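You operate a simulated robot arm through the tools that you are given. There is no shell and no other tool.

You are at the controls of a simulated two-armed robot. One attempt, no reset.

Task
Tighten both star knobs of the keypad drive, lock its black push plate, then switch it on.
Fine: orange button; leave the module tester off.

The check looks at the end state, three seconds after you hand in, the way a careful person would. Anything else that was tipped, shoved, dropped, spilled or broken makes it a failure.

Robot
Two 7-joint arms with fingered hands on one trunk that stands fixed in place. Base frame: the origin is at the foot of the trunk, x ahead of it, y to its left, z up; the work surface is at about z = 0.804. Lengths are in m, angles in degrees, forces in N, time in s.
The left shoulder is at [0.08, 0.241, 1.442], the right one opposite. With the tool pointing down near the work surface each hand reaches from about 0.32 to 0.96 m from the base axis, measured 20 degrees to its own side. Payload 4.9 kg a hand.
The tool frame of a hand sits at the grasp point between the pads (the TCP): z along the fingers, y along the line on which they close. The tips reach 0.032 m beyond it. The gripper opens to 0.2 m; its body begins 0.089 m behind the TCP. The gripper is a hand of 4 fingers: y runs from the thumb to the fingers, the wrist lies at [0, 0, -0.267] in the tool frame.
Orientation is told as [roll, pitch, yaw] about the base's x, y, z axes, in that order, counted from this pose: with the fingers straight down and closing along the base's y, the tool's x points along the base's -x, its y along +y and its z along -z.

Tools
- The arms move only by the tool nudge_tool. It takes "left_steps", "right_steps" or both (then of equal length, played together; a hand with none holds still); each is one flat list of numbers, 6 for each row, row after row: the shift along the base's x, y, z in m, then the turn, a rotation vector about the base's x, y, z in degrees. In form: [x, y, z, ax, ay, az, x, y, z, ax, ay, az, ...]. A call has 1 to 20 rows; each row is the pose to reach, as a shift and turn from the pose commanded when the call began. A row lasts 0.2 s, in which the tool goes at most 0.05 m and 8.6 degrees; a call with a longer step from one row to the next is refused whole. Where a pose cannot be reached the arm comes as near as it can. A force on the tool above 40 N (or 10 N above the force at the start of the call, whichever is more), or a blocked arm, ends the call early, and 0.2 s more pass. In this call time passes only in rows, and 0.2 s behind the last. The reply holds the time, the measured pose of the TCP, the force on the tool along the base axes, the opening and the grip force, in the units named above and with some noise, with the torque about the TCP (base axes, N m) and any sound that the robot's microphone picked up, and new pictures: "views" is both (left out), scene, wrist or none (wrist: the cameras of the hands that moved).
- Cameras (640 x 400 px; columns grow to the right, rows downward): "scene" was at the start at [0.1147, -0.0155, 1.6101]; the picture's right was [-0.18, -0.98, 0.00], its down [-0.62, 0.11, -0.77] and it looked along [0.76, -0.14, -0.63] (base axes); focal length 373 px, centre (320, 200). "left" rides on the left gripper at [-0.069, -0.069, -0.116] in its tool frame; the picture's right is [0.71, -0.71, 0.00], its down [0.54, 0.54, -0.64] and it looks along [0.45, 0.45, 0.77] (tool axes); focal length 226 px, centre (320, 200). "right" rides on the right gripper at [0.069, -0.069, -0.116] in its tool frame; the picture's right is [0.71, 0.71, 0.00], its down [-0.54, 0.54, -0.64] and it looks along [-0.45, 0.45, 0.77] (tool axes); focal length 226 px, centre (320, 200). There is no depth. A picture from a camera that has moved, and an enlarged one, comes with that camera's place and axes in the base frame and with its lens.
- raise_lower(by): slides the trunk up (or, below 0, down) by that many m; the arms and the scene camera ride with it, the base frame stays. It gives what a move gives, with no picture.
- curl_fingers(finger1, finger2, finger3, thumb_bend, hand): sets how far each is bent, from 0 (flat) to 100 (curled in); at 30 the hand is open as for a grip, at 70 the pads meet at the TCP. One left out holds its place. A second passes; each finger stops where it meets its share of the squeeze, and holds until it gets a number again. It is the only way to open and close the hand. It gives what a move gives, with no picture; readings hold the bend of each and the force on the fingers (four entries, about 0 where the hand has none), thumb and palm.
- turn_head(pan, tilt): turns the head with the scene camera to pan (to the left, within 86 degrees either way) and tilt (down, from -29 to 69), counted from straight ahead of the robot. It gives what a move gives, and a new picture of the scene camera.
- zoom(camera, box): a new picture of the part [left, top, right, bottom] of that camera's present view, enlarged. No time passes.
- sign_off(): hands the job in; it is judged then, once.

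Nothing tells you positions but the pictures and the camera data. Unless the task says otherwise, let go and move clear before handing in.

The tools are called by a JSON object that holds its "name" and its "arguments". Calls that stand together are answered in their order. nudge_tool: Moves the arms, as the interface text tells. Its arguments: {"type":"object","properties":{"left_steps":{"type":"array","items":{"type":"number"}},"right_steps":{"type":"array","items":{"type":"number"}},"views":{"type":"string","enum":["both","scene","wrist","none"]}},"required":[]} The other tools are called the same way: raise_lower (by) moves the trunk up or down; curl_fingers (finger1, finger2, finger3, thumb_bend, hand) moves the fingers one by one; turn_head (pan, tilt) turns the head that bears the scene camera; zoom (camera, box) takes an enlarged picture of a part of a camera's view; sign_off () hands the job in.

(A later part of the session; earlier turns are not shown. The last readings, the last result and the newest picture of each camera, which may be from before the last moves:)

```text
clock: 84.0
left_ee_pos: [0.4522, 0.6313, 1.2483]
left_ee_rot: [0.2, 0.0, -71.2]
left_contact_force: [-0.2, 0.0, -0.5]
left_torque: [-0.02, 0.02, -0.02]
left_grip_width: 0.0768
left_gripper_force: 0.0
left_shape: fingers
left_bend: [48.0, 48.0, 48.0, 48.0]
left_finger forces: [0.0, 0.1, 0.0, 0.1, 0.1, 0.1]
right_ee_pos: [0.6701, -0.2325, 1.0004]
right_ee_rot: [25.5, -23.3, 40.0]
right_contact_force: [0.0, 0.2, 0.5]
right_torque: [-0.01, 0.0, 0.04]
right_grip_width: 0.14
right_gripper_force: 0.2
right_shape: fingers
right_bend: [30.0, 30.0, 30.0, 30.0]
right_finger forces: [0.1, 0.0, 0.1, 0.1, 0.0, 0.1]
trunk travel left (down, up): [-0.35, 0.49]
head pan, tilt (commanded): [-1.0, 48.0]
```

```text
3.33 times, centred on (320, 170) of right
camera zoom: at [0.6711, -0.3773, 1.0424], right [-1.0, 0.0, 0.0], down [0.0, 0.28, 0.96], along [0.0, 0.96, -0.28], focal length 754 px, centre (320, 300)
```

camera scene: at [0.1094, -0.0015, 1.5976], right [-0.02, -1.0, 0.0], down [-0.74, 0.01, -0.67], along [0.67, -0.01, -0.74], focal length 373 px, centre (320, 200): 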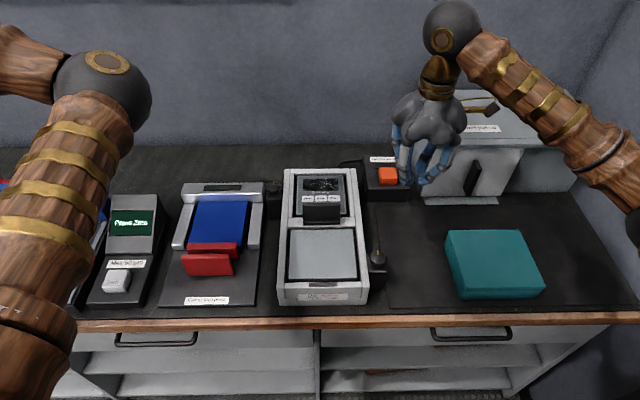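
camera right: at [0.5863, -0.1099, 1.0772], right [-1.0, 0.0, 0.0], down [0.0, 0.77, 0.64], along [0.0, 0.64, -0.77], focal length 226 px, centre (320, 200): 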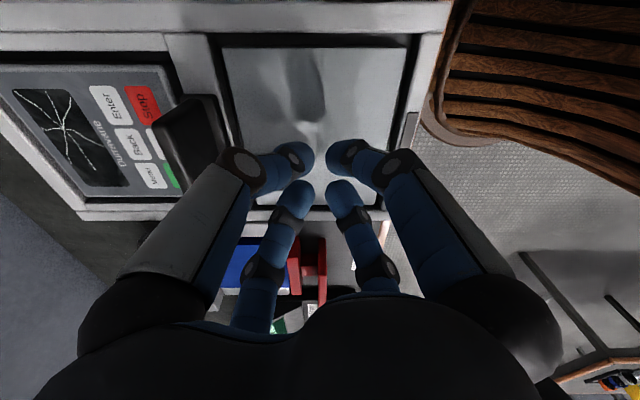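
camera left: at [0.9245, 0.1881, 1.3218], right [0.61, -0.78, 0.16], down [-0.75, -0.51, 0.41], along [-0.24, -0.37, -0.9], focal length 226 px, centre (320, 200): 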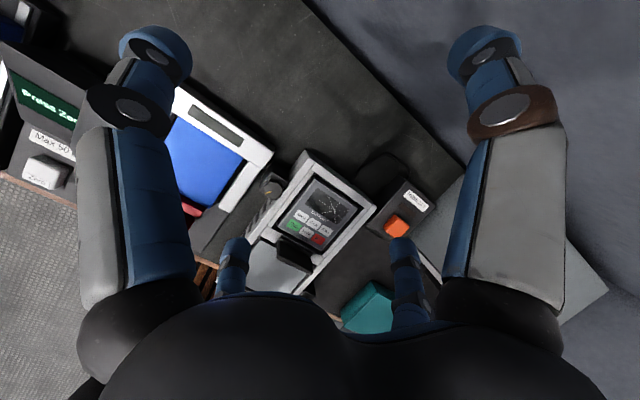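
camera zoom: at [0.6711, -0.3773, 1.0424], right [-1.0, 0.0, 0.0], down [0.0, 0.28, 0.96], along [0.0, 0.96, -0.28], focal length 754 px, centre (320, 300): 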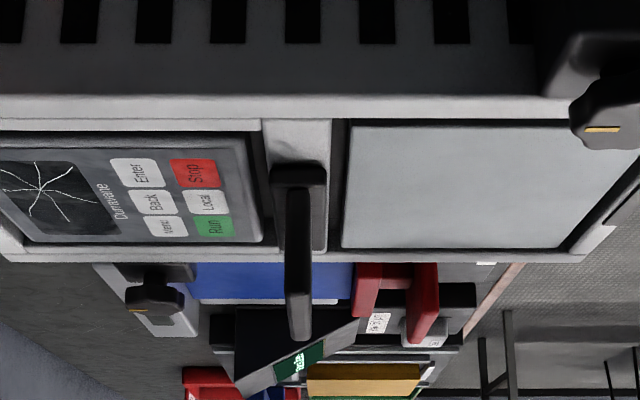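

The plate is a vertical handle on a 26 mm wide foot (x 0.668–0.694) resting on the crossbar; the keypad module's edge is at x≈0.702 and is level with the foot, so the foot likely slides forward over it. I'll level the hand, close the fingers and approach with a stiffer, end-on fingertip push.

{"name": "nudge_tool", "arguments": {"right_steps": [-0.01, 0, 0.02, -6.8, 0, 0, -0.02, 0, 0.04, -13.6, 0, 0, -0.03, 0.01, 0.06, -20.4, 0, 0, -0.05, 0.03, 0.08, -27.2, 0, 0, -0.07, 0.06, 0.1, -34, 0, 0, -0.1, 0.1, 0.12, -34, 0, 0, -0.12, 0.14, 0.12, -34, 0, 0], "views": "none"}}

{"name": "curl_fingers", "arguments": {"hand": "right", "finger1": 69, "finger2": 69, "finger3": 69, "thumb_bend": 69}}

{"name": "nudge_tool", "arguments": {"right_steps": [0, 0.01, 0, 0, -7.2, 0, 0, 0.02, 0, 0, -14.4, 0, 0, 0.04, 0, 0, -21.5, 0, 0, 0.06, 0, 0, -28.6, 0, 0, 0.075, 0, 0, -35.7, 0, 0, 0.078, 0, 0, -42.9, 0, 0, 0.078, 0, 0, -50, 0], "views": "both"}}

```text
refused: row 6 steps farther than a row can; nothing moved
```

```text
clock: 85.0
left_ee_pos: [0.4512, 0.6303, 1.2483]
left_ee_rot: [0.2, 0.2, -71.2]
left_contact_force: [0.3, 0.7, 0.1]
left_torque: [-0.01, -0.03, 0.0]
left_grip_width: 0.0769
left_gripper_force: 0.0
left_shape: fingers
left_bend: [48.0, 48.0, 48.0, 48.0]
left_finger forces: [0.0, 0.0, 0.0, 0.0, 0.0, 0.0]
right_ee_pos: [0.6707, -0.2312, 1.0002]
right_ee_rot: [25.4, -23.1, 39.9]
right_contact_force: [-0.1, 0.8, 0.0]
right_torque: [-0.02, 0.0, 0.0]
right_grip_width: 0.0032
right_gripper_force: 0.1
right_shape: fingers
right_bend: [68.0, 69.0, 68.0, 69.0]
right_finger forces: [0.0, 0.0, 0.0, 0.0, 0.0, 0.1]
trunk travel left (down, up): [-0.35, 0.49]
head pan, tilt (commanded): [-1.0, 48.0]
```

```text
clock: 86.6
left_ee_pos: [0.4517, 0.632, 1.2477]
left_ee_rot: [0.1, 0.0, -71.1]
left_contact_force: [0.0, -0.4, 0.1]
left_torque: [-0.02, -0.03, 0.0]
left_grip_width: 0.0766
left_gripper_force: 0.1
left_shape: fingers
left_bend: [48.0, 48.0, 48.0, 48.0]
left_finger forces: [0.1, 0.1, 0.1, 0.0, 0.0, 0.1]
right_ee_pos: [0.6701, -0.1532, 1.001]
right_ee_rot: [-28.7, -52.5, 75.7]
right_contact_force: [-0.3, 0.1, 0.1]
right_torque: [0.0, 0.0, -0.03]
right_grip_width: 0.0033
right_gripper_force: 0.2
right_shape: fingers
right_bend: [69.0, 69.0, 69.0, 69.0]
right_finger forces: [0.1, 0.0, 0.1, 0.0, 0.0, 0.0]
trunk travel left (down, up): [-0.35, 0.49]
head pan, tilt (commanded): [-1.0, 48.0]
camera scene: at [0.1084, -0.0004, 1.5977], right [-0.02, -1.0, 0.0], down [-0.74, 0.01, -0.67], along [0.67, -0.01, -0.74], focal length 373 px, centre (320, 200)
camera right: at [0.6381, -0.2987, 1.0285], right [-0.64, 0.0, -0.77], down [-0.74, 0.28, 0.61], along [0.21, 0.96, -0.18], focal length 226 px, centre (320, 200)
```

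scene: 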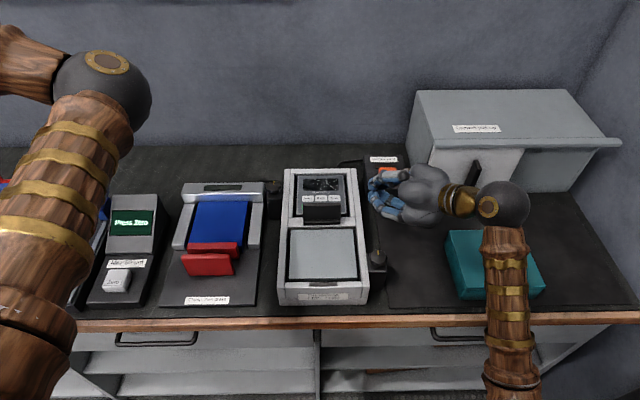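
right: 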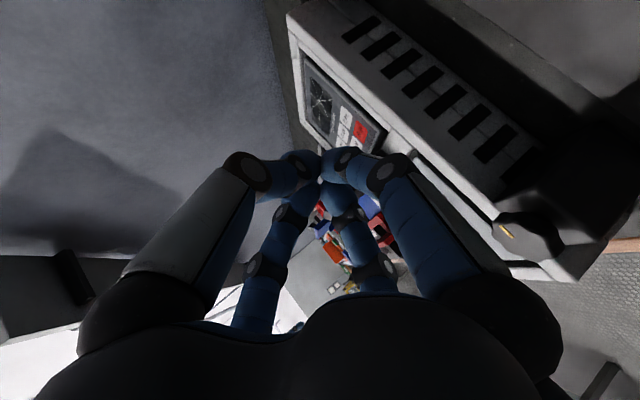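

One call was refused, so the tilt got applied from a different pose; nothing was touched. I'll lift and rotate the hand to the intended forward-pitched pose in front of the plate.

{"name": "nudge_tool", "arguments": {"right_steps": [-0.015, 0.015, 0.04, -4.4, 0, -5.2, -0.04, 0.045, 0.06, -8.8, 0, -10.4, -0.07, 0.075, 0.06, -13.1, 0, -15.6, -0.095, 0.105, 0.06, -17.5, 0, -20.8, -0.11, 0.138, 0.06, -21.9, 0, -26.0], "views": "both"}}

```text
clock: 87.8
left_ee_pos: [0.4543, 0.6328, 1.2473]
left_ee_rot: [0.1, 0.1, -71.2]
left_contact_force: [0.0, 0.6, 0.1]
left_torque: [-0.01, 0.0, 0.01]
left_grip_width: 0.0768
left_gripper_force: 0.1
left_shape: fingers
left_bend: [48.0, 48.0, 48.0, 48.0]
left_finger forces: [0.1, 0.0, 0.0, 0.0, 0.1, 0.0]
right_ee_pos: [0.5605, -0.0139, 1.0585]
right_ee_rot: [-40.2, -32.4, 57.1]
right_contact_force: [0.9, -0.1, 0.1]
right_torque: [0.01, -0.02, -0.03]
right_grip_width: 0.0032
right_gripper_force: 0.1
right_shape: fingers
right_bend: [69.0, 69.0, 69.0, 69.0]
right_finger forces: [0.1, 0.0, 0.0, 0.0, 0.0, 0.0]
trunk travel left (down, up): [-0.35, 0.49]
head pan, tilt (commanded): [-1.0, 48.0]
camera scene: at [0.1106, 0.0005, 1.5974], right [-0.02, -1.0, 0.0], down [-0.74, 0.01, -0.67], along [0.67, -0.01, -0.74], focal length 373 px, centre (320, 200)
camera right: at [0.4713, -0.1101, 1.1345], right [-0.65, 0.0, -0.76], down [-0.49, 0.77, 0.41], along [0.59, 0.64, -0.5], focal length 226 px, centre (320, 200)
```

scene: 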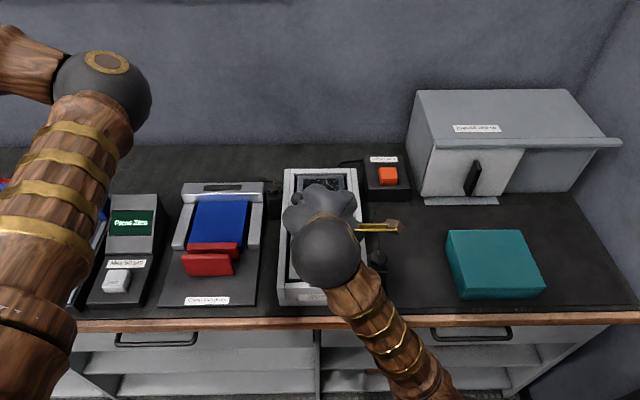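
right: 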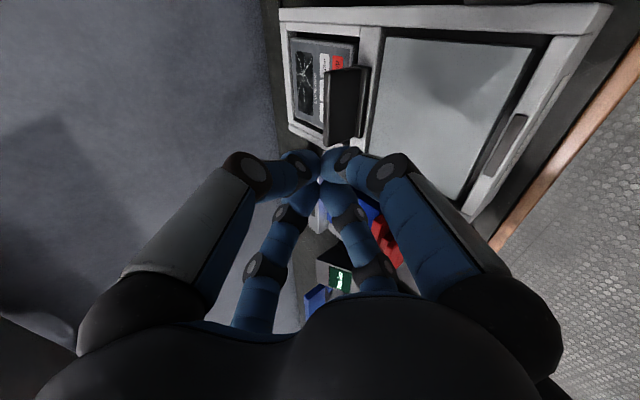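

{"name": "nudge_tool", "arguments": {"right_steps": [0.0, -0.001, -0.035, 0, 0, 0, 0.01, -0.001, -0.07, 0, 0, 0, 0.02, -0.001, -0.1, 0, 0, 0, 0.035, -0.001, -0.118, 0, 0, 0], "views": "both"}}

{"name": "zoom", "arguments": {"camera": "right", "box": [240, 20, 440, 160]}}

```text
clock: 88.8
left_ee_pos: [0.4531, 0.6311, 1.2478]
left_ee_rot: [0.1, 0.1, -71.2]
left_contact_force: [0.5, -0.3, 0.0]
left_torque: [-0.03, -0.01, 0.03]
left_grip_width: 0.0768
left_gripper_force: 0.2
left_shape: fingers
left_bend: [48.0, 48.0, 48.0, 48.0]
left_finger forces: [0.0, 0.1, 0.1, 0.0, 0.0, 0.0]
right_ee_pos: [0.5947, -0.0153, 0.9415]
right_ee_rot: [-40.1, -32.5, 57.2]
right_contact_force: [-0.5, -0.3, -0.2]
right_torque: [0.01, -0.02, 0.01]
right_grip_width: 0.0033
right_gripper_force: 0.0
right_shape: fingers
right_bend: [69.0, 69.0, 69.0, 69.0]
right_finger forces: [0.1, 0.1, 0.1, 0.0, 0.1, 0.0]
trunk travel left (down, up): [-0.35, 0.49]
head pan, tilt (commanded): [-1.0, 48.0]
camera scene: at [0.1098, -0.0012, 1.5975], right [-0.02, -1.0, 0.0], down [-0.74, 0.01, -0.67], along [0.67, -0.01, -0.74], focal length 373 px, centre (320, 200)
camera right: at [0.5069, -0.1134, 1.0164], right [-0.64, 0.0, -0.76], down [-0.49, 0.77, 0.41], along [0.59, 0.64, -0.5], focal length 226 px, centre (320, 200)
```

scene: 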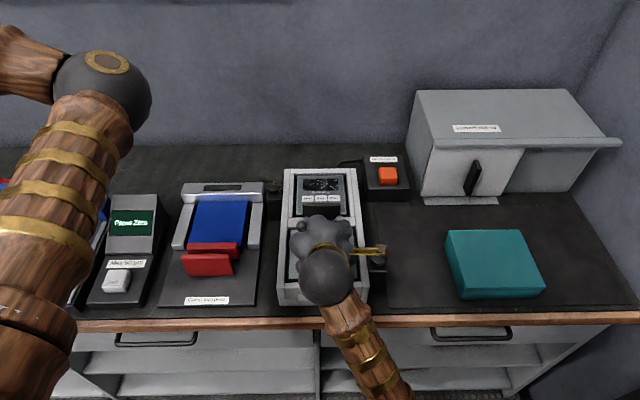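
right: 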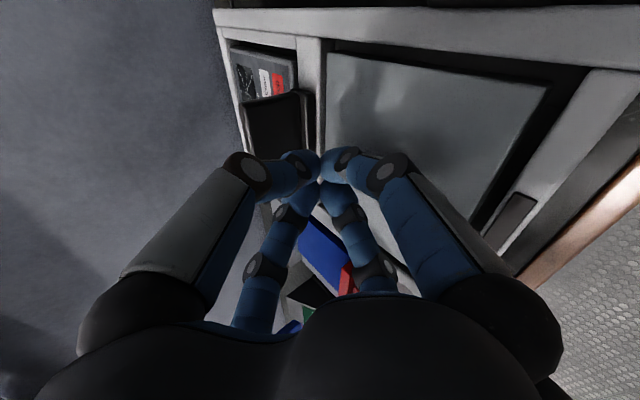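

```text
2.86 times, centred on (340, 90) of right
camera zoom: at [0.5069, -0.1134, 1.0164], right [-0.64, 0.0, -0.76], down [-0.49, 0.77, 0.41], along [0.59, 0.64, -0.5], focal length 646 px, centre (263, 514)
```

zoom: 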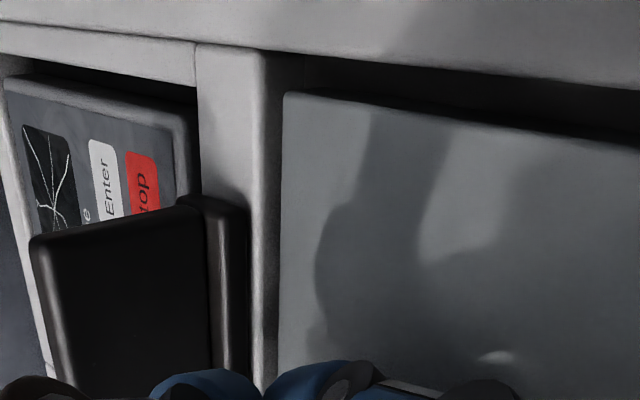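

The hand is pitched forward with the fingertips about 4 cm in front of the plate. Now I'll advance slowly and push end-on.

{"name": "nudge_tool", "arguments": {"right_steps": [0.01, 0, 0, 0, 0, 0, 0.02, 0, 0, 0, 0, 0, 0.026, 0, 0, 0, 0, 0, 0.032, 0, 0, 0, 0, 0], "views": "none"}}

{"name": "zoom", "arguments": {"camera": "right", "box": [200, 60, 400, 200]}}

```text
clock: 89.8
left_ee_pos: [0.4526, 0.6302, 1.2483]
left_ee_rot: [0.2, 0.1, -71.2]
left_contact_force: [-0.4, -0.9, 0.1]
left_torque: [0.0, -0.02, 0.03]
left_grip_width: 0.0767
left_gripper_force: 0.1
left_shape: fingers
left_bend: [48.0, 48.0, 48.0, 48.0]
left_finger forces: [0.0, 0.0, 0.0, 0.0, 0.1, 0.1]
right_ee_pos: [0.6264, -0.0165, 0.9426]
right_ee_rot: [-40.0, -32.4, 57.2]
right_contact_force: [0.0, 0.0, 0.4]
right_torque: [-0.01, 0.01, 0.0]
right_grip_width: 0.0032
right_gripper_force: 0.1
right_shape: fingers
right_bend: [69.0, 69.0, 69.0, 69.0]
right_finger forces: [0.0, 0.0, 0.1, 0.0, 0.0, 0.0]
trunk travel left (down, up): [-0.35, 0.49]
head pan, tilt (commanded): [-1.0, 48.0]
```

```text
2.86 times, centred on (300, 130) of right
camera zoom: at [0.5385, -0.1143, 1.0167], right [-0.65, 0.0, -0.76], down [-0.49, 0.77, 0.41], along [0.59, 0.64, -0.5], focal length 646 px, centre (377, 400)
```

zoom: 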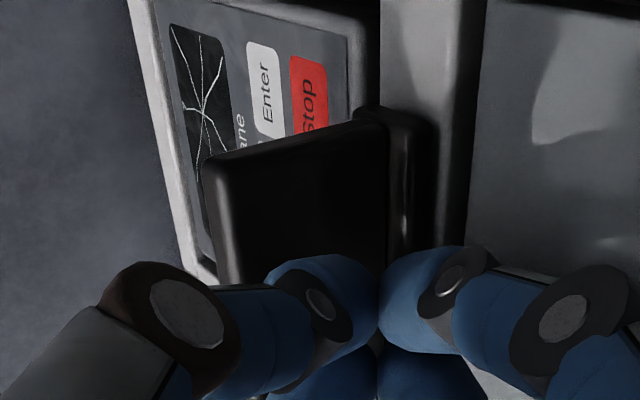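

{"name": "nudge_tool", "arguments": {"right_steps": [0.004, 0, 0, 0, 0, 0, 0.008, 0, 0, 0, 0, 0, 0.012, 0, 0, 0, 0, 0, 0.015, 0, 0, 0, 0, 0], "views": "none"}}

{"name": "zoom", "arguments": {"camera": "right", "box": [200, 60, 400, 200]}}

```text
clock: 90.8
left_ee_pos: [0.4507, 0.6294, 1.248]
left_ee_rot: [0.2, 0.2, -71.2]
left_contact_force: [0.1, -0.7, -0.5]
left_torque: [0.04, 0.03, 0.02]
left_grip_width: 0.0767
left_gripper_force: 0.1
left_shape: fingers
left_bend: [48.0, 48.0, 48.0, 48.0]
left_finger forces: [0.0, 0.0, 0.1, 0.0, 0.0, 0.0]
right_ee_pos: [0.6399, -0.0161, 0.9431]
right_ee_rot: [-40.0, -32.4, 57.2]
right_contact_force: [-11.1, -2.6, 0.3]
right_torque: [-0.06, 0.15, -0.13]
right_grip_width: 0.0023
right_gripper_force: 7.7
right_shape: fingers
right_bend: [69.0, 68.0, 69.0, 69.0]
right_finger forces: [0.0, 0.0, 5.3, 0.0, 10.4, 0.1]
trunk travel left (down, up): [-0.35, 0.49]
head pan, tilt (commanded): [-1.0, 48.0]
```

```text
2.86 times, centred on (300, 130) of right
camera zoom: at [0.5521, -0.1138, 1.0174], right [-0.65, 0.0, -0.76], down [-0.49, 0.77, 0.41], along [0.59, 0.64, -0.5], focal length 646 px, centre (377, 400)
```

zoom: 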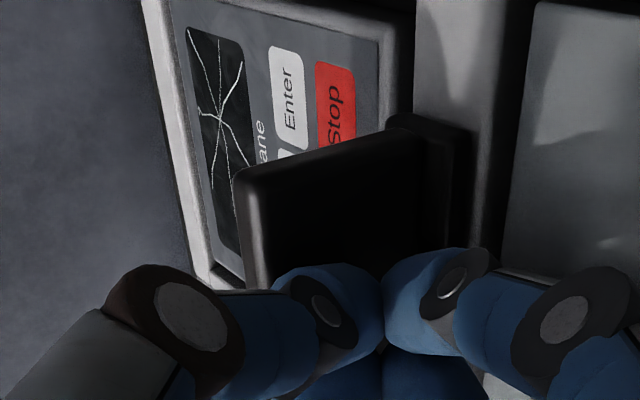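

{"name": "nudge_tool", "arguments": {"right_steps": [0.003, 0, 0, 0, 0, 0, 0.006, 0, 0, 0, 0, 0, 0.009, 0, 0, 0, 0, 0], "views": "none"}}

{"name": "zoom", "arguments": {"camera": "right", "box": [200, 60, 400, 200]}}

```text
clock: 91.8
left_ee_pos: [0.4479, 0.6301, 1.2491]
left_ee_rot: [0.2, 0.0, -71.1]
left_contact_force: [-0.6, 0.0, -0.1]
left_torque: [-0.02, 0.04, 0.0]
left_grip_width: 0.0769
left_gripper_force: 0.0
left_shape: fingers
left_bend: [48.0, 48.0, 48.0, 48.0]
left_finger forces: [0.1, 0.1, 0.1, 0.0, 0.0, 0.0]
right_ee_pos: [0.6468, -0.0152, 0.9419]
right_ee_rot: [-39.9, -32.5, 57.2]
right_contact_force: [-35.6, -6.9, 7.2]
right_torque: [-0.04, 0.22, -0.05]
right_grip_width: 0.0017
right_gripper_force: 28.6
right_shape: fingers
right_bend: [68.0, 68.0, 71.0, 73.0]
right_finger forces: [0.0, 0.0, 25.1, 0.0, 31.8, 0.0]
trunk travel left (down, up): [-0.35, 0.49]
head pan, tilt (commanded): [-1.0, 48.0]
stopped in row 3 (right hand): the force on the tool passed its limit at 42 N (the readings are from after the stop); the commanded pose is now the measured one
```

```text
2.86 times, centred on (300, 130) of right
camera zoom: at [0.558, -0.1128, 1.017], right [-0.65, 0.0, -0.76], down [-0.49, 0.77, 0.41], along [0.58, 0.64, -0.5], focal length 646 px, centre (377, 400)
```

zoom: 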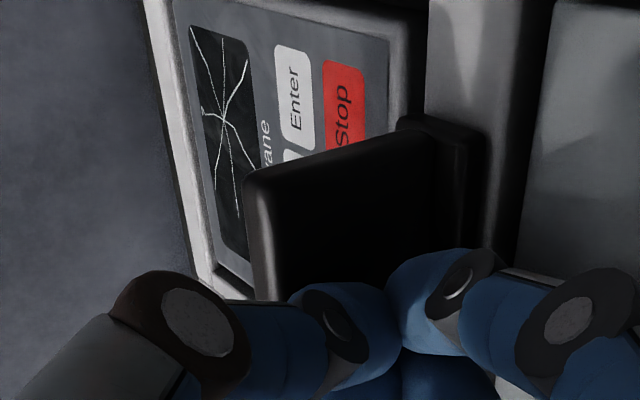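

Even 42 N end-on does not move the plate forward, so forward is not how it locks. I'll back off and next test a gentle press down on its top edge.

{"name": "nudge_tool", "arguments": {"right_steps": [-0.02, 0, 0.005, 0, 0, 0, -0.05, 0, 0.02, 0, 0, 0, -0.06, 0, 0.06, 0, 8, 0, -0.05, 0, 0.1, 0, 16, 0, -0.035, 0, 0.12, 0, 24, 0, -0.015, 0, 0.13, 0, 32, 0, 0.005, 0, 0.13, 0, 40, 0, 0.03, 0, 0.13, 0, 48, 0, 0.034, 0, 0.13, 0, 50, 0], "views": "scene"}}

{"name": "zoom", "arguments": {"camera": "scene", "box": [270, 160, 390, 260]}}

```text
clock: 94.0
left_ee_pos: [0.4509, 0.6314, 1.2494]
left_ee_rot: [0.2, 0.1, -71.1]
left_contact_force: [-0.9, 0.3, -0.2]
left_torque: [0.03, -0.02, 0.02]
left_grip_width: 0.0769
left_gripper_force: 0.0
left_shape: fingers
left_bend: [48.0, 48.0, 48.0, 48.0]
left_finger forces: [0.1, 0.1, 0.0, 0.1, 0.0, 0.1]
right_ee_pos: [0.661, -0.0583, 0.9945]
right_ee_rot: [-15.2, 16.7, 50.6]
right_contact_force: [-0.2, -1.6, 0.0]
right_torque: [0.05, -0.03, -0.01]
right_grip_width: 0.0032
right_gripper_force: 0.1
right_shape: fingers
right_bend: [68.0, 69.0, 69.0, 69.0]
right_finger forces: [0.0, 0.0, 0.1, 0.0, 0.1, 0.0]
right hand out of reach, approached as far as the arm can: row 4, 5, 6, 7
trunk travel left (down, up): [-0.35, 0.49]
head pan, tilt (commanded): [-1.0, 48.0]
stopped in row 9 (right hand): the arm was blocked; the commanded pose is now the measured one
camera scene: at [0.1081, -0.0025, 1.5976], right [-0.02, -1.0, 0.0], down [-0.74, 0.01, -0.67], along [0.67, -0.01, -0.74], focal length 373 px, centre (320, 200)
```

scene: 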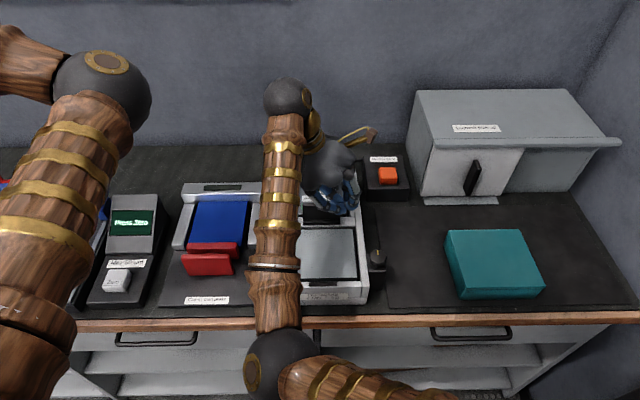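

```text
4.00 times, centred on (330, 210) of scene
camera zoom: at [0.1081, -0.0025, 1.5976], right [-0.02, -1.0, 0.0], down [-0.74, 0.01, -0.67], along [0.67, -0.01, -0.74], focal length 1490 px, centre (280, 160)
```

zoom: 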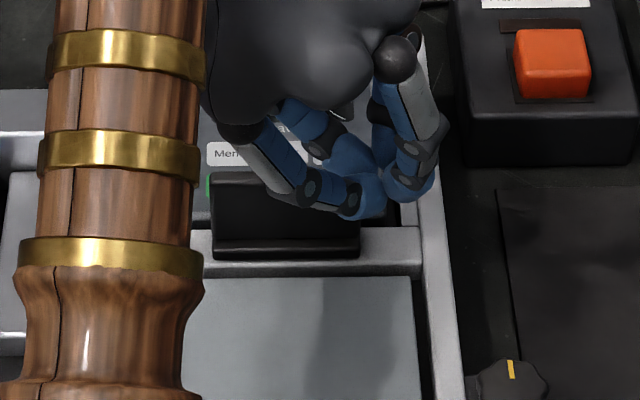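

The arm ran into joint limits during that re-orientation and its elbow flipped inward; contact forces are near zero. I'll lift straight up first, then level the hand.

{"name": "nudge_tool", "arguments": {"right_steps": [0, 0, 0.03, 0, 0, 0, 0, 0, 0.06, 0, 0, 0, 0, 0, 0.1, 0, 0, 0], "views": "scene"}}

{"name": "zoom", "arguments": {"camera": "scene", "box": [270, 160, 390, 260]}}

```text
clock: 94.8
left_ee_pos: [0.4531, 0.6307, 1.2477]
left_ee_rot: [0.1, 0.0, -71.1]
left_contact_force: [-0.2, -0.1, -1.2]
left_torque: [0.0, -0.05, -0.03]
left_grip_width: 0.0769
left_gripper_force: 0.0
left_shape: fingers
left_bend: [48.0, 48.0, 48.0, 48.0]
left_finger forces: [0.1, 0.0, 0.0, 0.0, 0.0, 0.1]
right_ee_pos: [0.6616, -0.0592, 1.0958]
right_ee_rot: [-15.1, 16.8, 50.5]
right_contact_force: [-0.7, -0.2, -0.3]
right_torque: [0.01, -0.01, 0.01]
right_grip_width: 0.0031
right_gripper_force: 0.1
right_shape: fingers
right_bend: [68.0, 69.0, 69.0, 69.0]
right_finger forces: [0.0, 0.0, 0.0, 0.0, 0.0, 0.0]
trunk travel left (down, up): [-0.35, 0.49]
head pan, tilt (commanded): [-1.0, 48.0]
camera scene: at [0.1089, -0.001, 1.5975], right [-0.02, -1.0, 0.0], down [-0.74, 0.01, -0.67], along [0.67, -0.01, -0.74], focal length 373 px, centre (320, 200)
```

scene: 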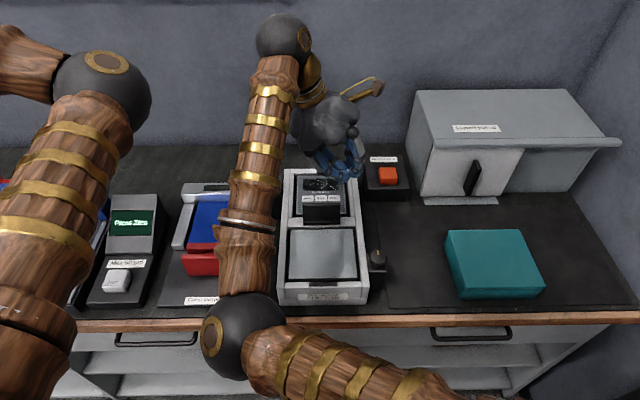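

```text
4.00 times, centred on (330, 210) of scene
camera zoom: at [0.1089, -0.001, 1.5975], right [-0.02, -1.0, 0.0], down [-0.74, 0.01, -0.67], along [0.67, -0.01, -0.74], focal length 1490 px, centre (280, 160)
```

zoom: 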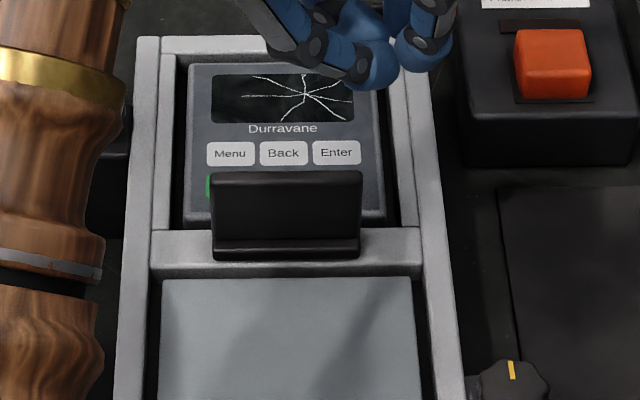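

{"name": "nudge_tool", "arguments": {"right_steps": [0.003, 0.006, 0.01, 3.13, -0.99, -6.04, 0.006, 0.012, 0.01, 6.26, -1.97, -12.1, 0.009, 0.019, 0.01, 9.39, -2.96, -18.1, 0.012, 0.025, 0.01, 12.5, -3.94, -24.2, 0.015, 0.031, 0.01, 15.6, -4.93, -30.2, 0.018, 0.037, 0.01, 18.8, -5.91, -36.3, 0.02, 0.044, 0.01, 21.9, -6.9, -42.3], "views": "scene"}}

```text
clock: 96.4
left_ee_pos: [0.453, 0.631, 1.2488]
left_ee_rot: [0.1, 0.1, -71.0]
left_contact_force: [0.4, -0.7, -0.1]
left_torque: [-0.05, -0.01, 0.01]
left_grip_width: 0.0767
left_gripper_force: 0.0
left_shape: fingers
left_bend: [48.0, 48.0, 48.0, 48.0]
left_finger forces: [0.1, 0.0, 0.1, 0.0, 0.0, 0.1]
right_ee_pos: [0.6816, -0.0147, 1.1045]
right_ee_rot: [0.0, 0.1, 9.5]
right_contact_force: [0.0, -0.2, 0.7]
right_torque: [0.02, 0.04, -0.01]
right_grip_width: 0.0035
right_gripper_force: 0.1
right_shape: fingers
right_bend: [68.0, 69.0, 69.0, 69.0]
right_finger forces: [0.0, 0.0, 0.0, 0.0, 0.1, 0.0]
trunk travel left (down, up): [-0.35, 0.49]
head pan, tilt (commanded): [-1.0, 48.0]
camera scene: at [0.1092, -0.0012, 1.5975], right [-0.02, -1.0, 0.0], down [-0.74, 0.01, -0.67], along [0.67, -0.01, -0.74], focal length 373 px, centre (320, 200)
```

scene: 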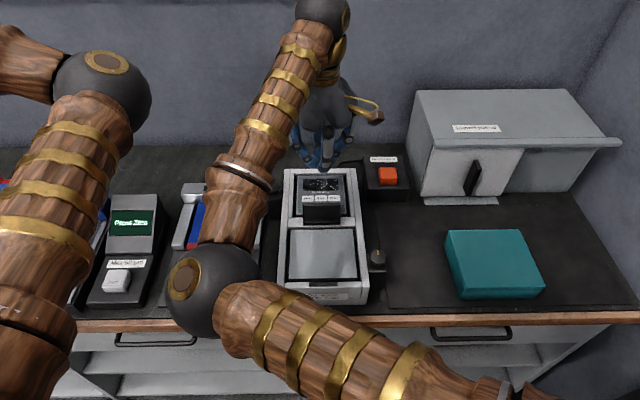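

The hand is level again above the plate. I'll descend and press gently on its top edge to test whether it moves down.

{"name": "nudge_tool", "arguments": {"right_steps": [0, 0, -0.04, 0, 0, 0, 0, 0, -0.08, 0, 0, 0, 0, 0, -0.1, 0, 0, 0, 0, 0, -0.105, 0, 0, 0, 0, 0, -0.11, 0, 0, 0], "views": "none"}}

{"name": "zoom", "arguments": {"camera": "scene", "box": [270, 160, 390, 260]}}

```text
clock: 97.6
left_ee_pos: [0.4523, 0.6307, 1.2476]
left_ee_rot: [0.2, 0.0, -71.2]
left_contact_force: [-0.6, -0.2, 0.0]
left_torque: [0.0, -0.03, -0.03]
left_grip_width: 0.0771
left_gripper_force: 0.1
left_shape: fingers
left_bend: [48.0, 48.0, 48.0, 48.0]
left_finger forces: [0.0, 0.0, 0.0, 0.0, 0.1, 0.0]
right_ee_pos: [0.6814, -0.0149, 0.9954]
right_ee_rot: [-0.1, 0.1, 9.8]
right_contact_force: [-0.2, 0.8, 0.7]
right_torque: [0.04, 0.0, 0.03]
right_grip_width: 0.003
right_gripper_force: 0.1
right_shape: fingers
right_bend: [68.0, 69.0, 69.0, 69.0]
right_finger forces: [0.0, 0.0, 0.0, 0.0, 0.0, 0.0]
trunk travel left (down, up): [-0.35, 0.49]
head pan, tilt (commanded): [-1.0, 48.0]
```

```text
4.00 times, centred on (330, 210) of scene
camera zoom: at [0.1095, -0.0012, 1.5975], right [-0.02, -1.0, 0.0], down [-0.74, 0.01, -0.67], along [0.67, -0.01, -0.74], focal length 1490 px, centre (280, 160)
```

zoom: 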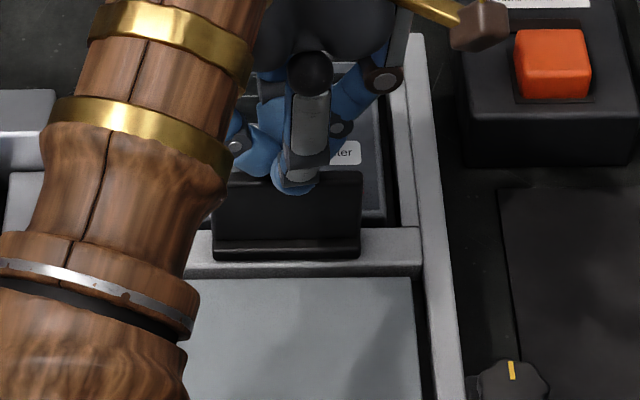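

{"name": "nudge_tool", "arguments": {"right_steps": [0, 0, -0.004, 0, 0, 0, 0, 0, -0.008, 0, 0, 0, 0, 0, -0.011, 0, 0, 0], "views": "none"}}

{"name": "zoom", "arguments": {"camera": "scene", "box": [270, 160, 390, 260]}}

```text
clock: 98.4
left_ee_pos: [0.4514, 0.63, 1.248]
left_ee_rot: [0.1, 0.1, -71.2]
left_contact_force: [-0.4, 0.4, -0.1]
left_torque: [-0.02, -0.03, -0.03]
left_grip_width: 0.0769
left_gripper_force: 0.0
left_shape: fingers
left_bend: [48.0, 48.0, 48.0, 48.0]
left_finger forces: [0.0, 0.0, 0.1, 0.0, 0.1, 0.0]
right_ee_pos: [0.6822, -0.0144, 0.9848]
right_ee_rot: [0.0, 0.1, 9.8]
right_contact_force: [0.5, 0.6, 5.0]
right_torque: [0.04, 0.01, 0.0]
right_grip_width: 0.0034
right_gripper_force: 3.5
right_shape: fingers
right_bend: [68.0, 69.0, 69.0, 69.0]
right_finger forces: [0.0, 3.9, 0.1, 0.1, 2.6, 0.1]
trunk travel left (down, up): [-0.35, 0.49]
head pan, tilt (commanded): [-1.0, 48.0]
```

```text
4.00 times, centred on (330, 210) of scene
camera zoom: at [0.1086, -0.001, 1.5977], right [-0.02, -1.0, 0.0], down [-0.74, 0.01, -0.67], along [0.67, -0.01, -0.74], focal length 1490 px, centre (280, 160)
```

zoom: 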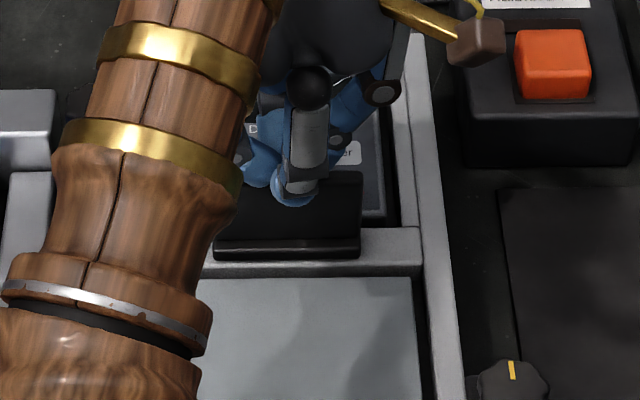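

{"name": "nudge_tool", "arguments": {"right_steps": [0, 0, -0.003, 0, 0, 0, 0, 0, -0.006, 0, 0, 0, 0, 0, -0.009, 0, 0, 0], "views": "none"}}

{"name": "zoom", "arguments": {"camera": "scene", "box": [270, 160, 390, 260]}}

```text
clock: 99.0
left_ee_pos: [0.451, 0.6307, 1.249]
left_ee_rot: [0.2, 0.1, -71.1]
left_contact_force: [0.0, 0.6, -0.2]
left_torque: [0.01, 0.01, 0.02]
left_grip_width: 0.0768
left_gripper_force: 0.0
left_shape: fingers
left_bend: [48.0, 48.0, 48.0, 48.0]
left_finger forces: [0.0, 0.0, 0.0, 0.0, 0.0, 0.1]
right_ee_pos: [0.682, -0.0154, 0.9836]
right_ee_rot: [0.0, -0.5, 9.6]
right_contact_force: [-4.3, -3.1, 25.2]
right_torque: [-0.23, 0.28, -0.05]
right_grip_width: 0.0024
right_gripper_force: 14.6
right_shape: fingers
right_bend: [68.0, 69.0, 69.0, 69.0]
right_finger forces: [0.0, 11.3, 0.0, 0.0, 18.1, 0.1]
trunk travel left (down, up): [-0.35, 0.49]
head pan, tilt (commanded): [-1.0, 48.0]
stopped in row 3 (right hand): the force on the tool passed its limit at 44 N (the readings are from after the stop); the commanded pose is now the measured one
```

```text
4.00 times, centred on (330, 210) of scene
camera zoom: at [0.1072, -0.0016, 1.5977], right [-0.02, -1.0, 0.0], down [-0.74, 0.01, -0.67], along [0.67, -0.01, -0.74], focal length 1490 px, centre (280, 160)
```

zoom: 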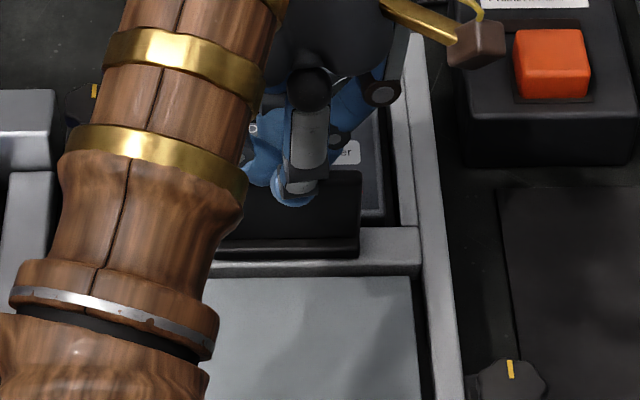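

Pressing down with 44 N also moves nothing, so it isn't a plunger. I'll go behind the plate (keypad side, fingertips above the keys) and test a gentle push toward the robot.

{"name": "nudge_tool", "arguments": {"right_steps": [0, 0, 0.02, 0, 0, 0, 0, 0, 0.05, 0, 0, 0, 0.03, 0, 0.06, 0, 0, 0, 0.068, 0, 0.06, 0, 0, 0, 0.068, 0, 0.02, 0, 0, 0, 0.068, 0, -0.015, 0, 0, 0, 0.068, 0, -0.033, 0, 0, 0], "views": "both"}}

{"name": "zoom", "arguments": {"camera": "scene", "box": [270, 160, 390, 260]}}

```text
clock: 100.6
left_ee_pos: [0.4528, 0.6311, 1.2481]
left_ee_rot: [0.2, 0.1, -71.2]
left_contact_force: [0.2, 0.0, 0.7]
left_torque: [0.02, -0.02, 0.01]
left_grip_width: 0.0768
left_gripper_force: 0.0
left_shape: fingers
left_bend: [48.0, 48.0, 48.0, 48.0]
left_finger forces: [0.1, 0.0, 0.0, 0.1, 0.0, 0.0]
right_ee_pos: [0.7517, -0.0151, 0.946]
right_ee_rot: [0.0, -0.1, 9.7]
right_contact_force: [0.1, -0.7, -0.7]
right_torque: [-0.01, -0.01, 0.0]
right_grip_width: 0.0034
right_gripper_force: 0.1
right_shape: fingers
right_bend: [68.0, 69.0, 68.0, 69.0]
right_finger forces: [0.0, 0.1, 0.0, 0.1, 0.1, 0.0]
trunk travel left (down, up): [-0.35, 0.49]
head pan, tilt (commanded): [-1.0, 48.0]
camera scene: at [0.11, -0.0016, 1.5975], right [-0.02, -1.0, 0.0], down [-0.74, 0.01, -0.67], along [0.67, -0.01, -0.74], focal length 373 px, centre (320, 200)
camera right: at [0.6947, -0.0957, 1.0619], right [-0.82, 0.58, 0.0], down [0.44, 0.62, 0.65], along [0.37, 0.53, -0.76], focal length 226 px, centre (320, 200)
```

scene: 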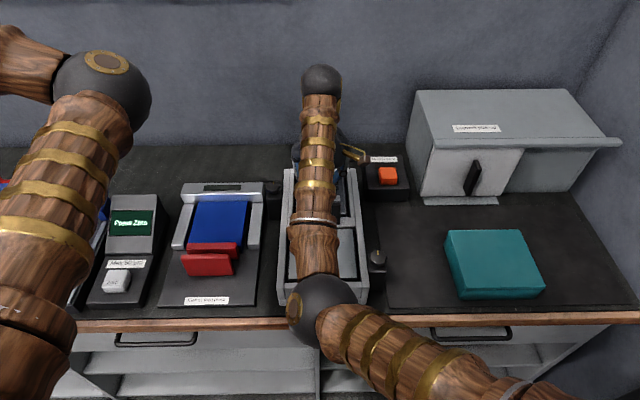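
right: 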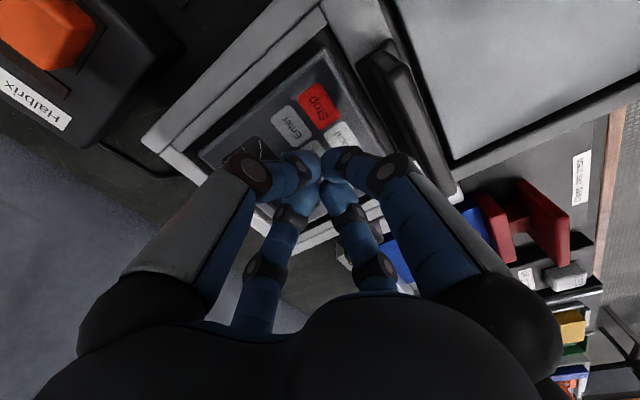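

```text
4.00 times, centred on (330, 210) of scene
camera zoom: at [0.11, -0.0016, 1.5975], right [-0.02, -1.0, 0.0], down [-0.74, 0.01, -0.67], along [0.67, -0.01, -0.74], focal length 1490 px, centre (280, 160)
```

zoom: 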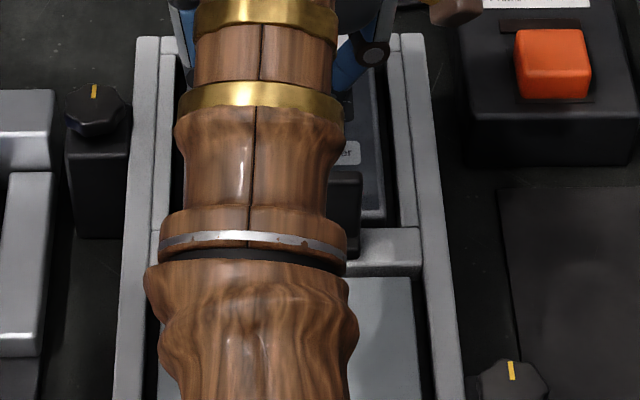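

{"name": "nudge_tool", "arguments": {"right_steps": [-0.01, 0, 0.002, 0, 0, 0, -0.018, 0, 0.003, 0, 0, 0, -0.024, 0, 0.003, 0, 0, 0, -0.028, 0, 0.003, 0, 0, 0], "views": "none"}}

{"name": "zoom", "arguments": {"camera": "right", "box": [280, 40, 480, 200]}}

```text
clock: 101.6
left_ee_pos: [0.4529, 0.632, 1.2471]
left_ee_rot: [0.1, 0.0, -71.2]
left_contact_force: [-0.4, -0.3, 0.1]
left_torque: [-0.01, 0.0, 0.02]
left_grip_width: 0.0768
left_gripper_force: 0.0
left_shape: fingers
left_bend: [48.0, 48.0, 48.0, 48.0]
left_finger forces: [0.0, 0.0, 0.0, 0.1, 0.0, 0.0]
right_ee_pos: [0.7229, -0.0154, 0.9501]
right_ee_rot: [0.0, -0.3, 9.7]
right_contact_force: [2.0, 0.1, 2.1]
right_torque: [-0.05, 0.12, 0.02]
right_grip_width: 0.0023
right_gripper_force: 0.7
right_shape: fingers
right_bend: [69.0, 69.0, 68.0, 69.0]
right_finger forces: [2.7, 0.0, 0.0, 0.0, 0.0, 0.1]
trunk travel left (down, up): [-0.35, 0.49]
head pan, tilt (commanded): [-1.0, 48.0]
```

```text
2.50 times, centred on (380, 120) of right
camera zoom: at [0.6662, -0.095, 1.0658], right [-0.82, 0.58, 0.0], down [0.44, 0.63, 0.65], along [0.38, 0.52, -0.76], focal length 565 px, centre (170, 400)
```

zoom: 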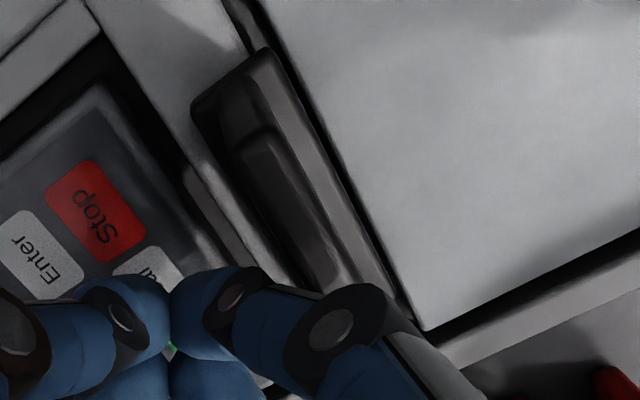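

{"name": "zoom", "arguments": {"camera": "right", "box": [240, 20, 560, 220]}}

{"name": "zoom", "arguments": {"camera": "right", "box": [340, 50, 440, 150]}}

```text
2.00 times, centred on (400, 120) of right
camera zoom: at [0.6662, -0.095, 1.0658], right [-0.82, 0.58, 0.0], down [0.44, 0.63, 0.65], along [0.38, 0.52, -0.76], focal length 452 px, centre (160, 360)
```

zoom: 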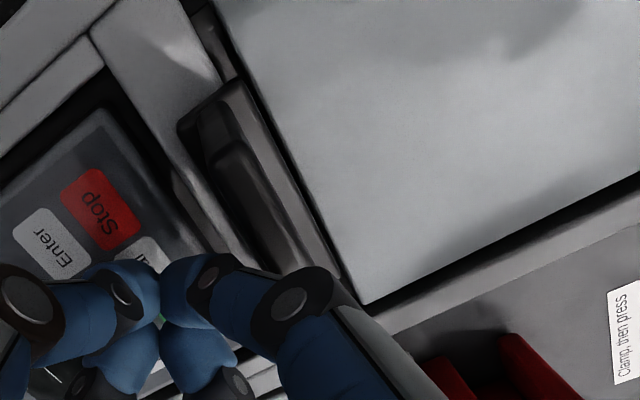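

```text
4.00 times, centred on (390, 100) of right
camera zoom: at [0.6662, -0.095, 1.0658], right [-0.82, 0.58, 0.0], down [0.44, 0.63, 0.65], along [0.38, 0.52, -0.76], focal length 904 px, centre (40, 600)
```

zoom: 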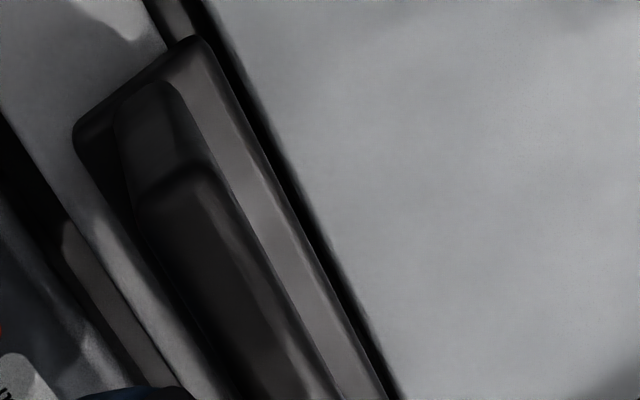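

The plate slid about 9 mm toward the robot with only ~2 N, so it is a slider along x. I'll raise the hand slightly and inspect what has changed before moving it further.

{"name": "nudge_tool", "arguments": {"right_steps": [0.01, 0, 0.005, 0, 0, 0, 0.02, 0, 0.03, 0, 0, 0, 0.03, 0, 0.06, 0, 0, 0, 0.03, 0, 0.09, 0, 0, 0], "views": "both"}}

{"name": "zoom", "arguments": {"camera": "right", "box": [300, 60, 420, 180]}}

{"name": "zoom", "arguments": {"camera": "scene", "box": [280, 180, 380, 250]}}

```text
clock: 102.6
left_ee_pos: [0.4523, 0.6311, 1.2476]
left_ee_rot: [0.2, 0.0, -71.1]
left_contact_force: [-0.7, -0.4, 0.0]
left_torque: [-0.01, 0.01, 0.0]
left_grip_width: 0.0767
left_gripper_force: 0.0
left_shape: fingers
left_bend: [48.0, 48.0, 48.0, 48.0]
left_finger forces: [0.0, 0.1, 0.1, 0.0, 0.0, 0.0]
right_ee_pos: [0.753, -0.0144, 1.042]
right_ee_rot: [0.0, -0.2, 9.7]
right_contact_force: [1.1, -1.0, -0.7]
right_torque: [0.02, -0.01, 0.02]
right_grip_width: 0.0032
right_gripper_force: 0.0
right_shape: fingers
right_bend: [69.0, 69.0, 68.0, 69.0]
right_finger forces: [0.0, 0.0, 0.0, 0.0, 0.0, 0.0]
trunk travel left (down, up): [-0.35, 0.49]
head pan, tilt (commanded): [-1.0, 48.0]
camera scene: at [0.1084, -0.0006, 1.5975], right [-0.02, -1.0, 0.0], down [-0.74, 0.01, -0.67], along [0.67, -0.01, -0.74], focal length 373 px, centre (320, 200)
camera right: at [0.6965, -0.094, 1.1569], right [-0.82, 0.58, 0.0], down [0.44, 0.63, 0.64], along [0.37, 0.52, -0.76], focal length 226 px, centre (320, 200)
```

scene: 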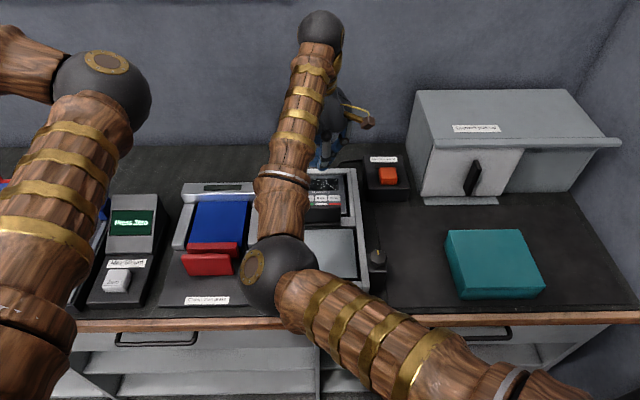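
right: 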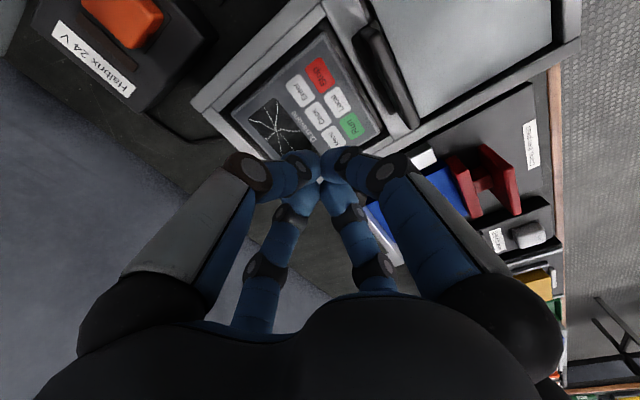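

```text
3.33 times, centred on (360, 120) of right
camera zoom: at [0.6965, -0.094, 1.1569], right [-0.82, 0.58, 0.0], down [0.44, 0.63, 0.64], along [0.37, 0.52, -0.76], focal length 754 px, centre (187, 467)
```

zoom: 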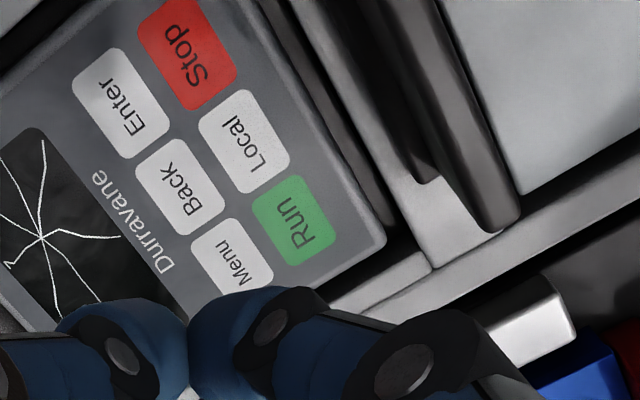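

```text
5.71 times, centred on (330, 215) of scene
camera zoom: at [0.1084, -0.0006, 1.5975], right [-0.02, -1.0, 0.0], down [-0.74, 0.01, -0.67], along [0.67, -0.01, -0.74], focal length 2129 px, centre (263, 114)
```

zoom: 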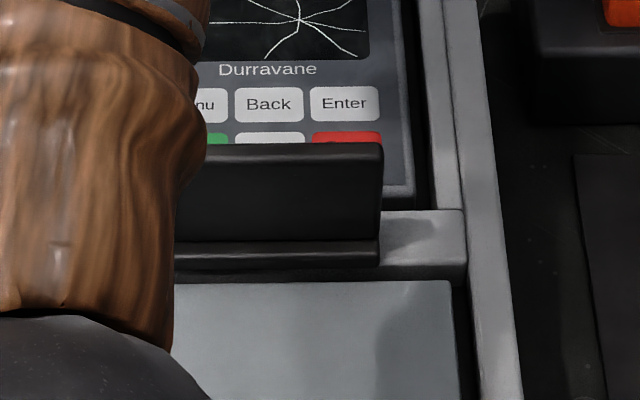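

The plate now sits nearer the robot, and the only free travel from its starting stop is toward the robot. I'll go back behind it and slide it further gently, listening for a click or a stop.

{"name": "nudge_tool", "arguments": {"right_steps": [0, 0, -0.03, 0, 0, 0, 0, 0, -0.06, 0, 0, 0, 0, 0, -0.09, 0, 0, 0, -0.012, 0, -0.092, 0, 0, 0, -0.022, 0, -0.092, 0, 0, 0, -0.03, 0, -0.092, 0, 0, 0], "views": "none"}}

{"name": "zoom", "arguments": {"camera": "right", "box": [280, 40, 480, 200]}}

```text
clock: 104.0
left_ee_pos: [0.4512, 0.6306, 1.247]
left_ee_rot: [0.1, 0.1, -71.1]
left_contact_force: [-0.3, 0.4, 1.1]
left_torque: [0.06, 0.01, 0.02]
left_grip_width: 0.0767
left_gripper_force: 0.0
left_shape: fingers
left_bend: [48.0, 48.0, 48.0, 48.0]
left_finger forces: [0.1, 0.0, 0.1, 0.0, 0.0, 0.0]
right_ee_pos: [0.7222, -0.0152, 0.9485]
right_ee_rot: [0.0, -0.4, 9.8]
right_contact_force: [1.4, 1.5, 0.6]
right_torque: [0.0, 0.04, 0.0]
right_grip_width: 0.0025
right_gripper_force: 1.8
right_shape: fingers
right_bend: [69.0, 69.0, 68.0, 69.0]
right_finger forces: [2.0, 0.0, 0.0, 0.0, 0.0, 0.0]
trunk travel left (down, up): [-0.35, 0.49]
head pan, tilt (commanded): [-1.0, 48.0]
```

```text
2.50 times, centred on (380, 120) of right
camera zoom: at [0.6659, -0.0952, 1.0647], right [-0.82, 0.58, 0.0], down [0.44, 0.62, 0.65], along [0.38, 0.52, -0.76], focal length 565 px, centre (170, 400)
```

zoom: 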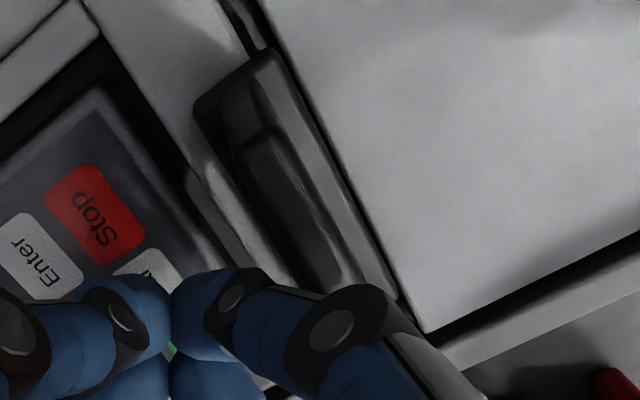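

{"name": "nudge_tool", "arguments": {"right_steps": [-0.004, 0, 0, 0, 0, 0, -0.008, 0, 0, 0, 0, 0, -0.012, 0, 0, 0, 0, 0], "views": "none"}}

{"name": "zoom", "arguments": {"camera": "right", "box": [280, 40, 480, 200]}}

```text
clock: 104.8
left_ee_pos: [0.452, 0.6324, 1.2477]
left_ee_rot: [0.2, 0.1, -71.0]
left_contact_force: [0.1, 0.1, -0.3]
left_torque: [0.01, -0.01, -0.01]
left_grip_width: 0.0767
left_gripper_force: 0.2
left_shape: fingers
left_bend: [48.0, 48.0, 48.0, 48.0]
left_finger forces: [0.0, 0.1, 0.0, 0.0, 0.1, 0.2]
right_ee_pos: [0.7106, -0.0152, 0.9488]
right_ee_rot: [0.0, -0.2, 9.8]
right_contact_force: [1.6, 0.5, 0.7]
right_torque: [-0.05, 0.05, 0.02]
right_grip_width: 0.0022
right_gripper_force: 0.9
right_shape: fingers
right_bend: [69.0, 69.0, 68.0, 69.0]
right_finger forces: [2.1, 0.0, 0.0, 0.1, 0.0, 0.1]
trunk travel left (down, up): [-0.35, 0.49]
head pan, tilt (commanded): [-1.0, 48.0]
```

```text
2.50 times, centred on (380, 120) of right
camera zoom: at [0.6539, -0.0952, 1.0639], right [-0.82, 0.58, 0.0], down [0.44, 0.62, 0.64], along [0.37, 0.52, -0.76], focal length 565 px, centre (170, 400)
```

zoom: 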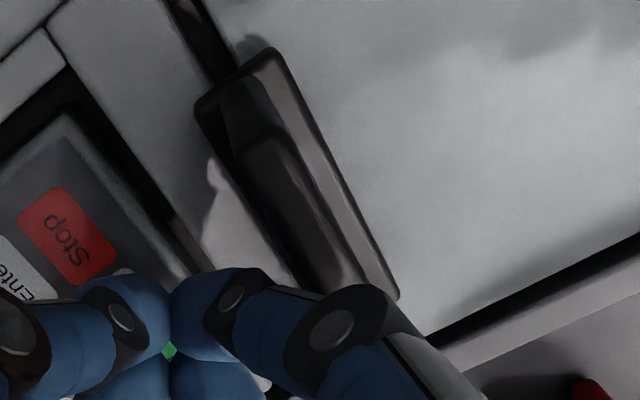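

The slider moves freely (≈1.6 N) and its foot is now starting to overlap the grey cover panel, which fits a latch that holds the cover. I'll continue in small steps until it reaches a stop or clicks.

{"name": "nudge_tool", "arguments": {"right_steps": [-0.004, 0, 0, 0, 0, 0, -0.008, 0, 0, 0, 0, 0, -0.012, 0, 0, 0, 0, 0], "views": "none"}}

{"name": "zoom", "arguments": {"camera": "right", "box": [280, 40, 480, 200]}}

```text
clock: 105.6
left_ee_pos: [0.4542, 0.6322, 1.2474]
left_ee_rot: [0.1, 0.1, -71.2]
left_contact_force: [-1.0, 0.3, -0.1]
left_torque: [0.02, -0.02, 0.04]
left_grip_width: 0.0767
left_gripper_force: 0.1
left_shape: fingers
left_bend: [48.0, 48.0, 48.0, 48.0]
left_finger forces: [0.0, 0.1, 0.0, 0.0, 0.1, 0.1]
right_ee_pos: [0.7004, -0.0162, 0.9482]
right_ee_rot: [0.1, -0.3, 9.7]
right_contact_force: [16.2, -1.0, 7.7]
right_torque: [-0.08, 0.3, 0.11]
right_grip_width: 0.0006
right_gripper_force: 8.1
right_shape: fingers
right_bend: [70.0, 68.0, 68.0, 68.0]
right_finger forces: [17.4, 0.0, 0.1, 0.0, 0.1, 0.0]
trunk travel left (down, up): [-0.35, 0.49]
head pan, tilt (commanded): [-1.0, 48.0]
```

```text
2.50 times, centred on (380, 120) of right
camera zoom: at [0.6436, -0.0959, 1.0637], right [-0.82, 0.58, 0.0], down [0.44, 0.62, 0.65], along [0.38, 0.52, -0.76], focal length 565 px, centre (170, 400)
```

zoom: 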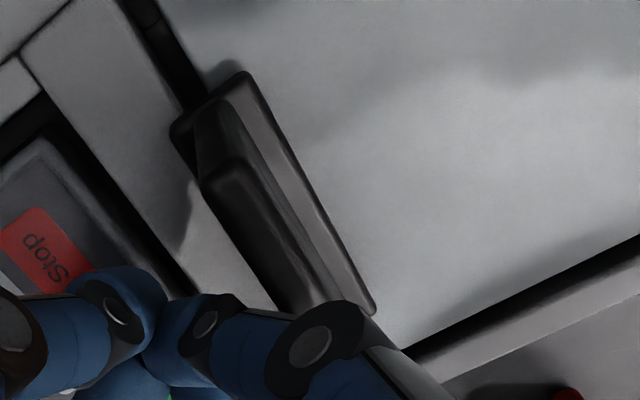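

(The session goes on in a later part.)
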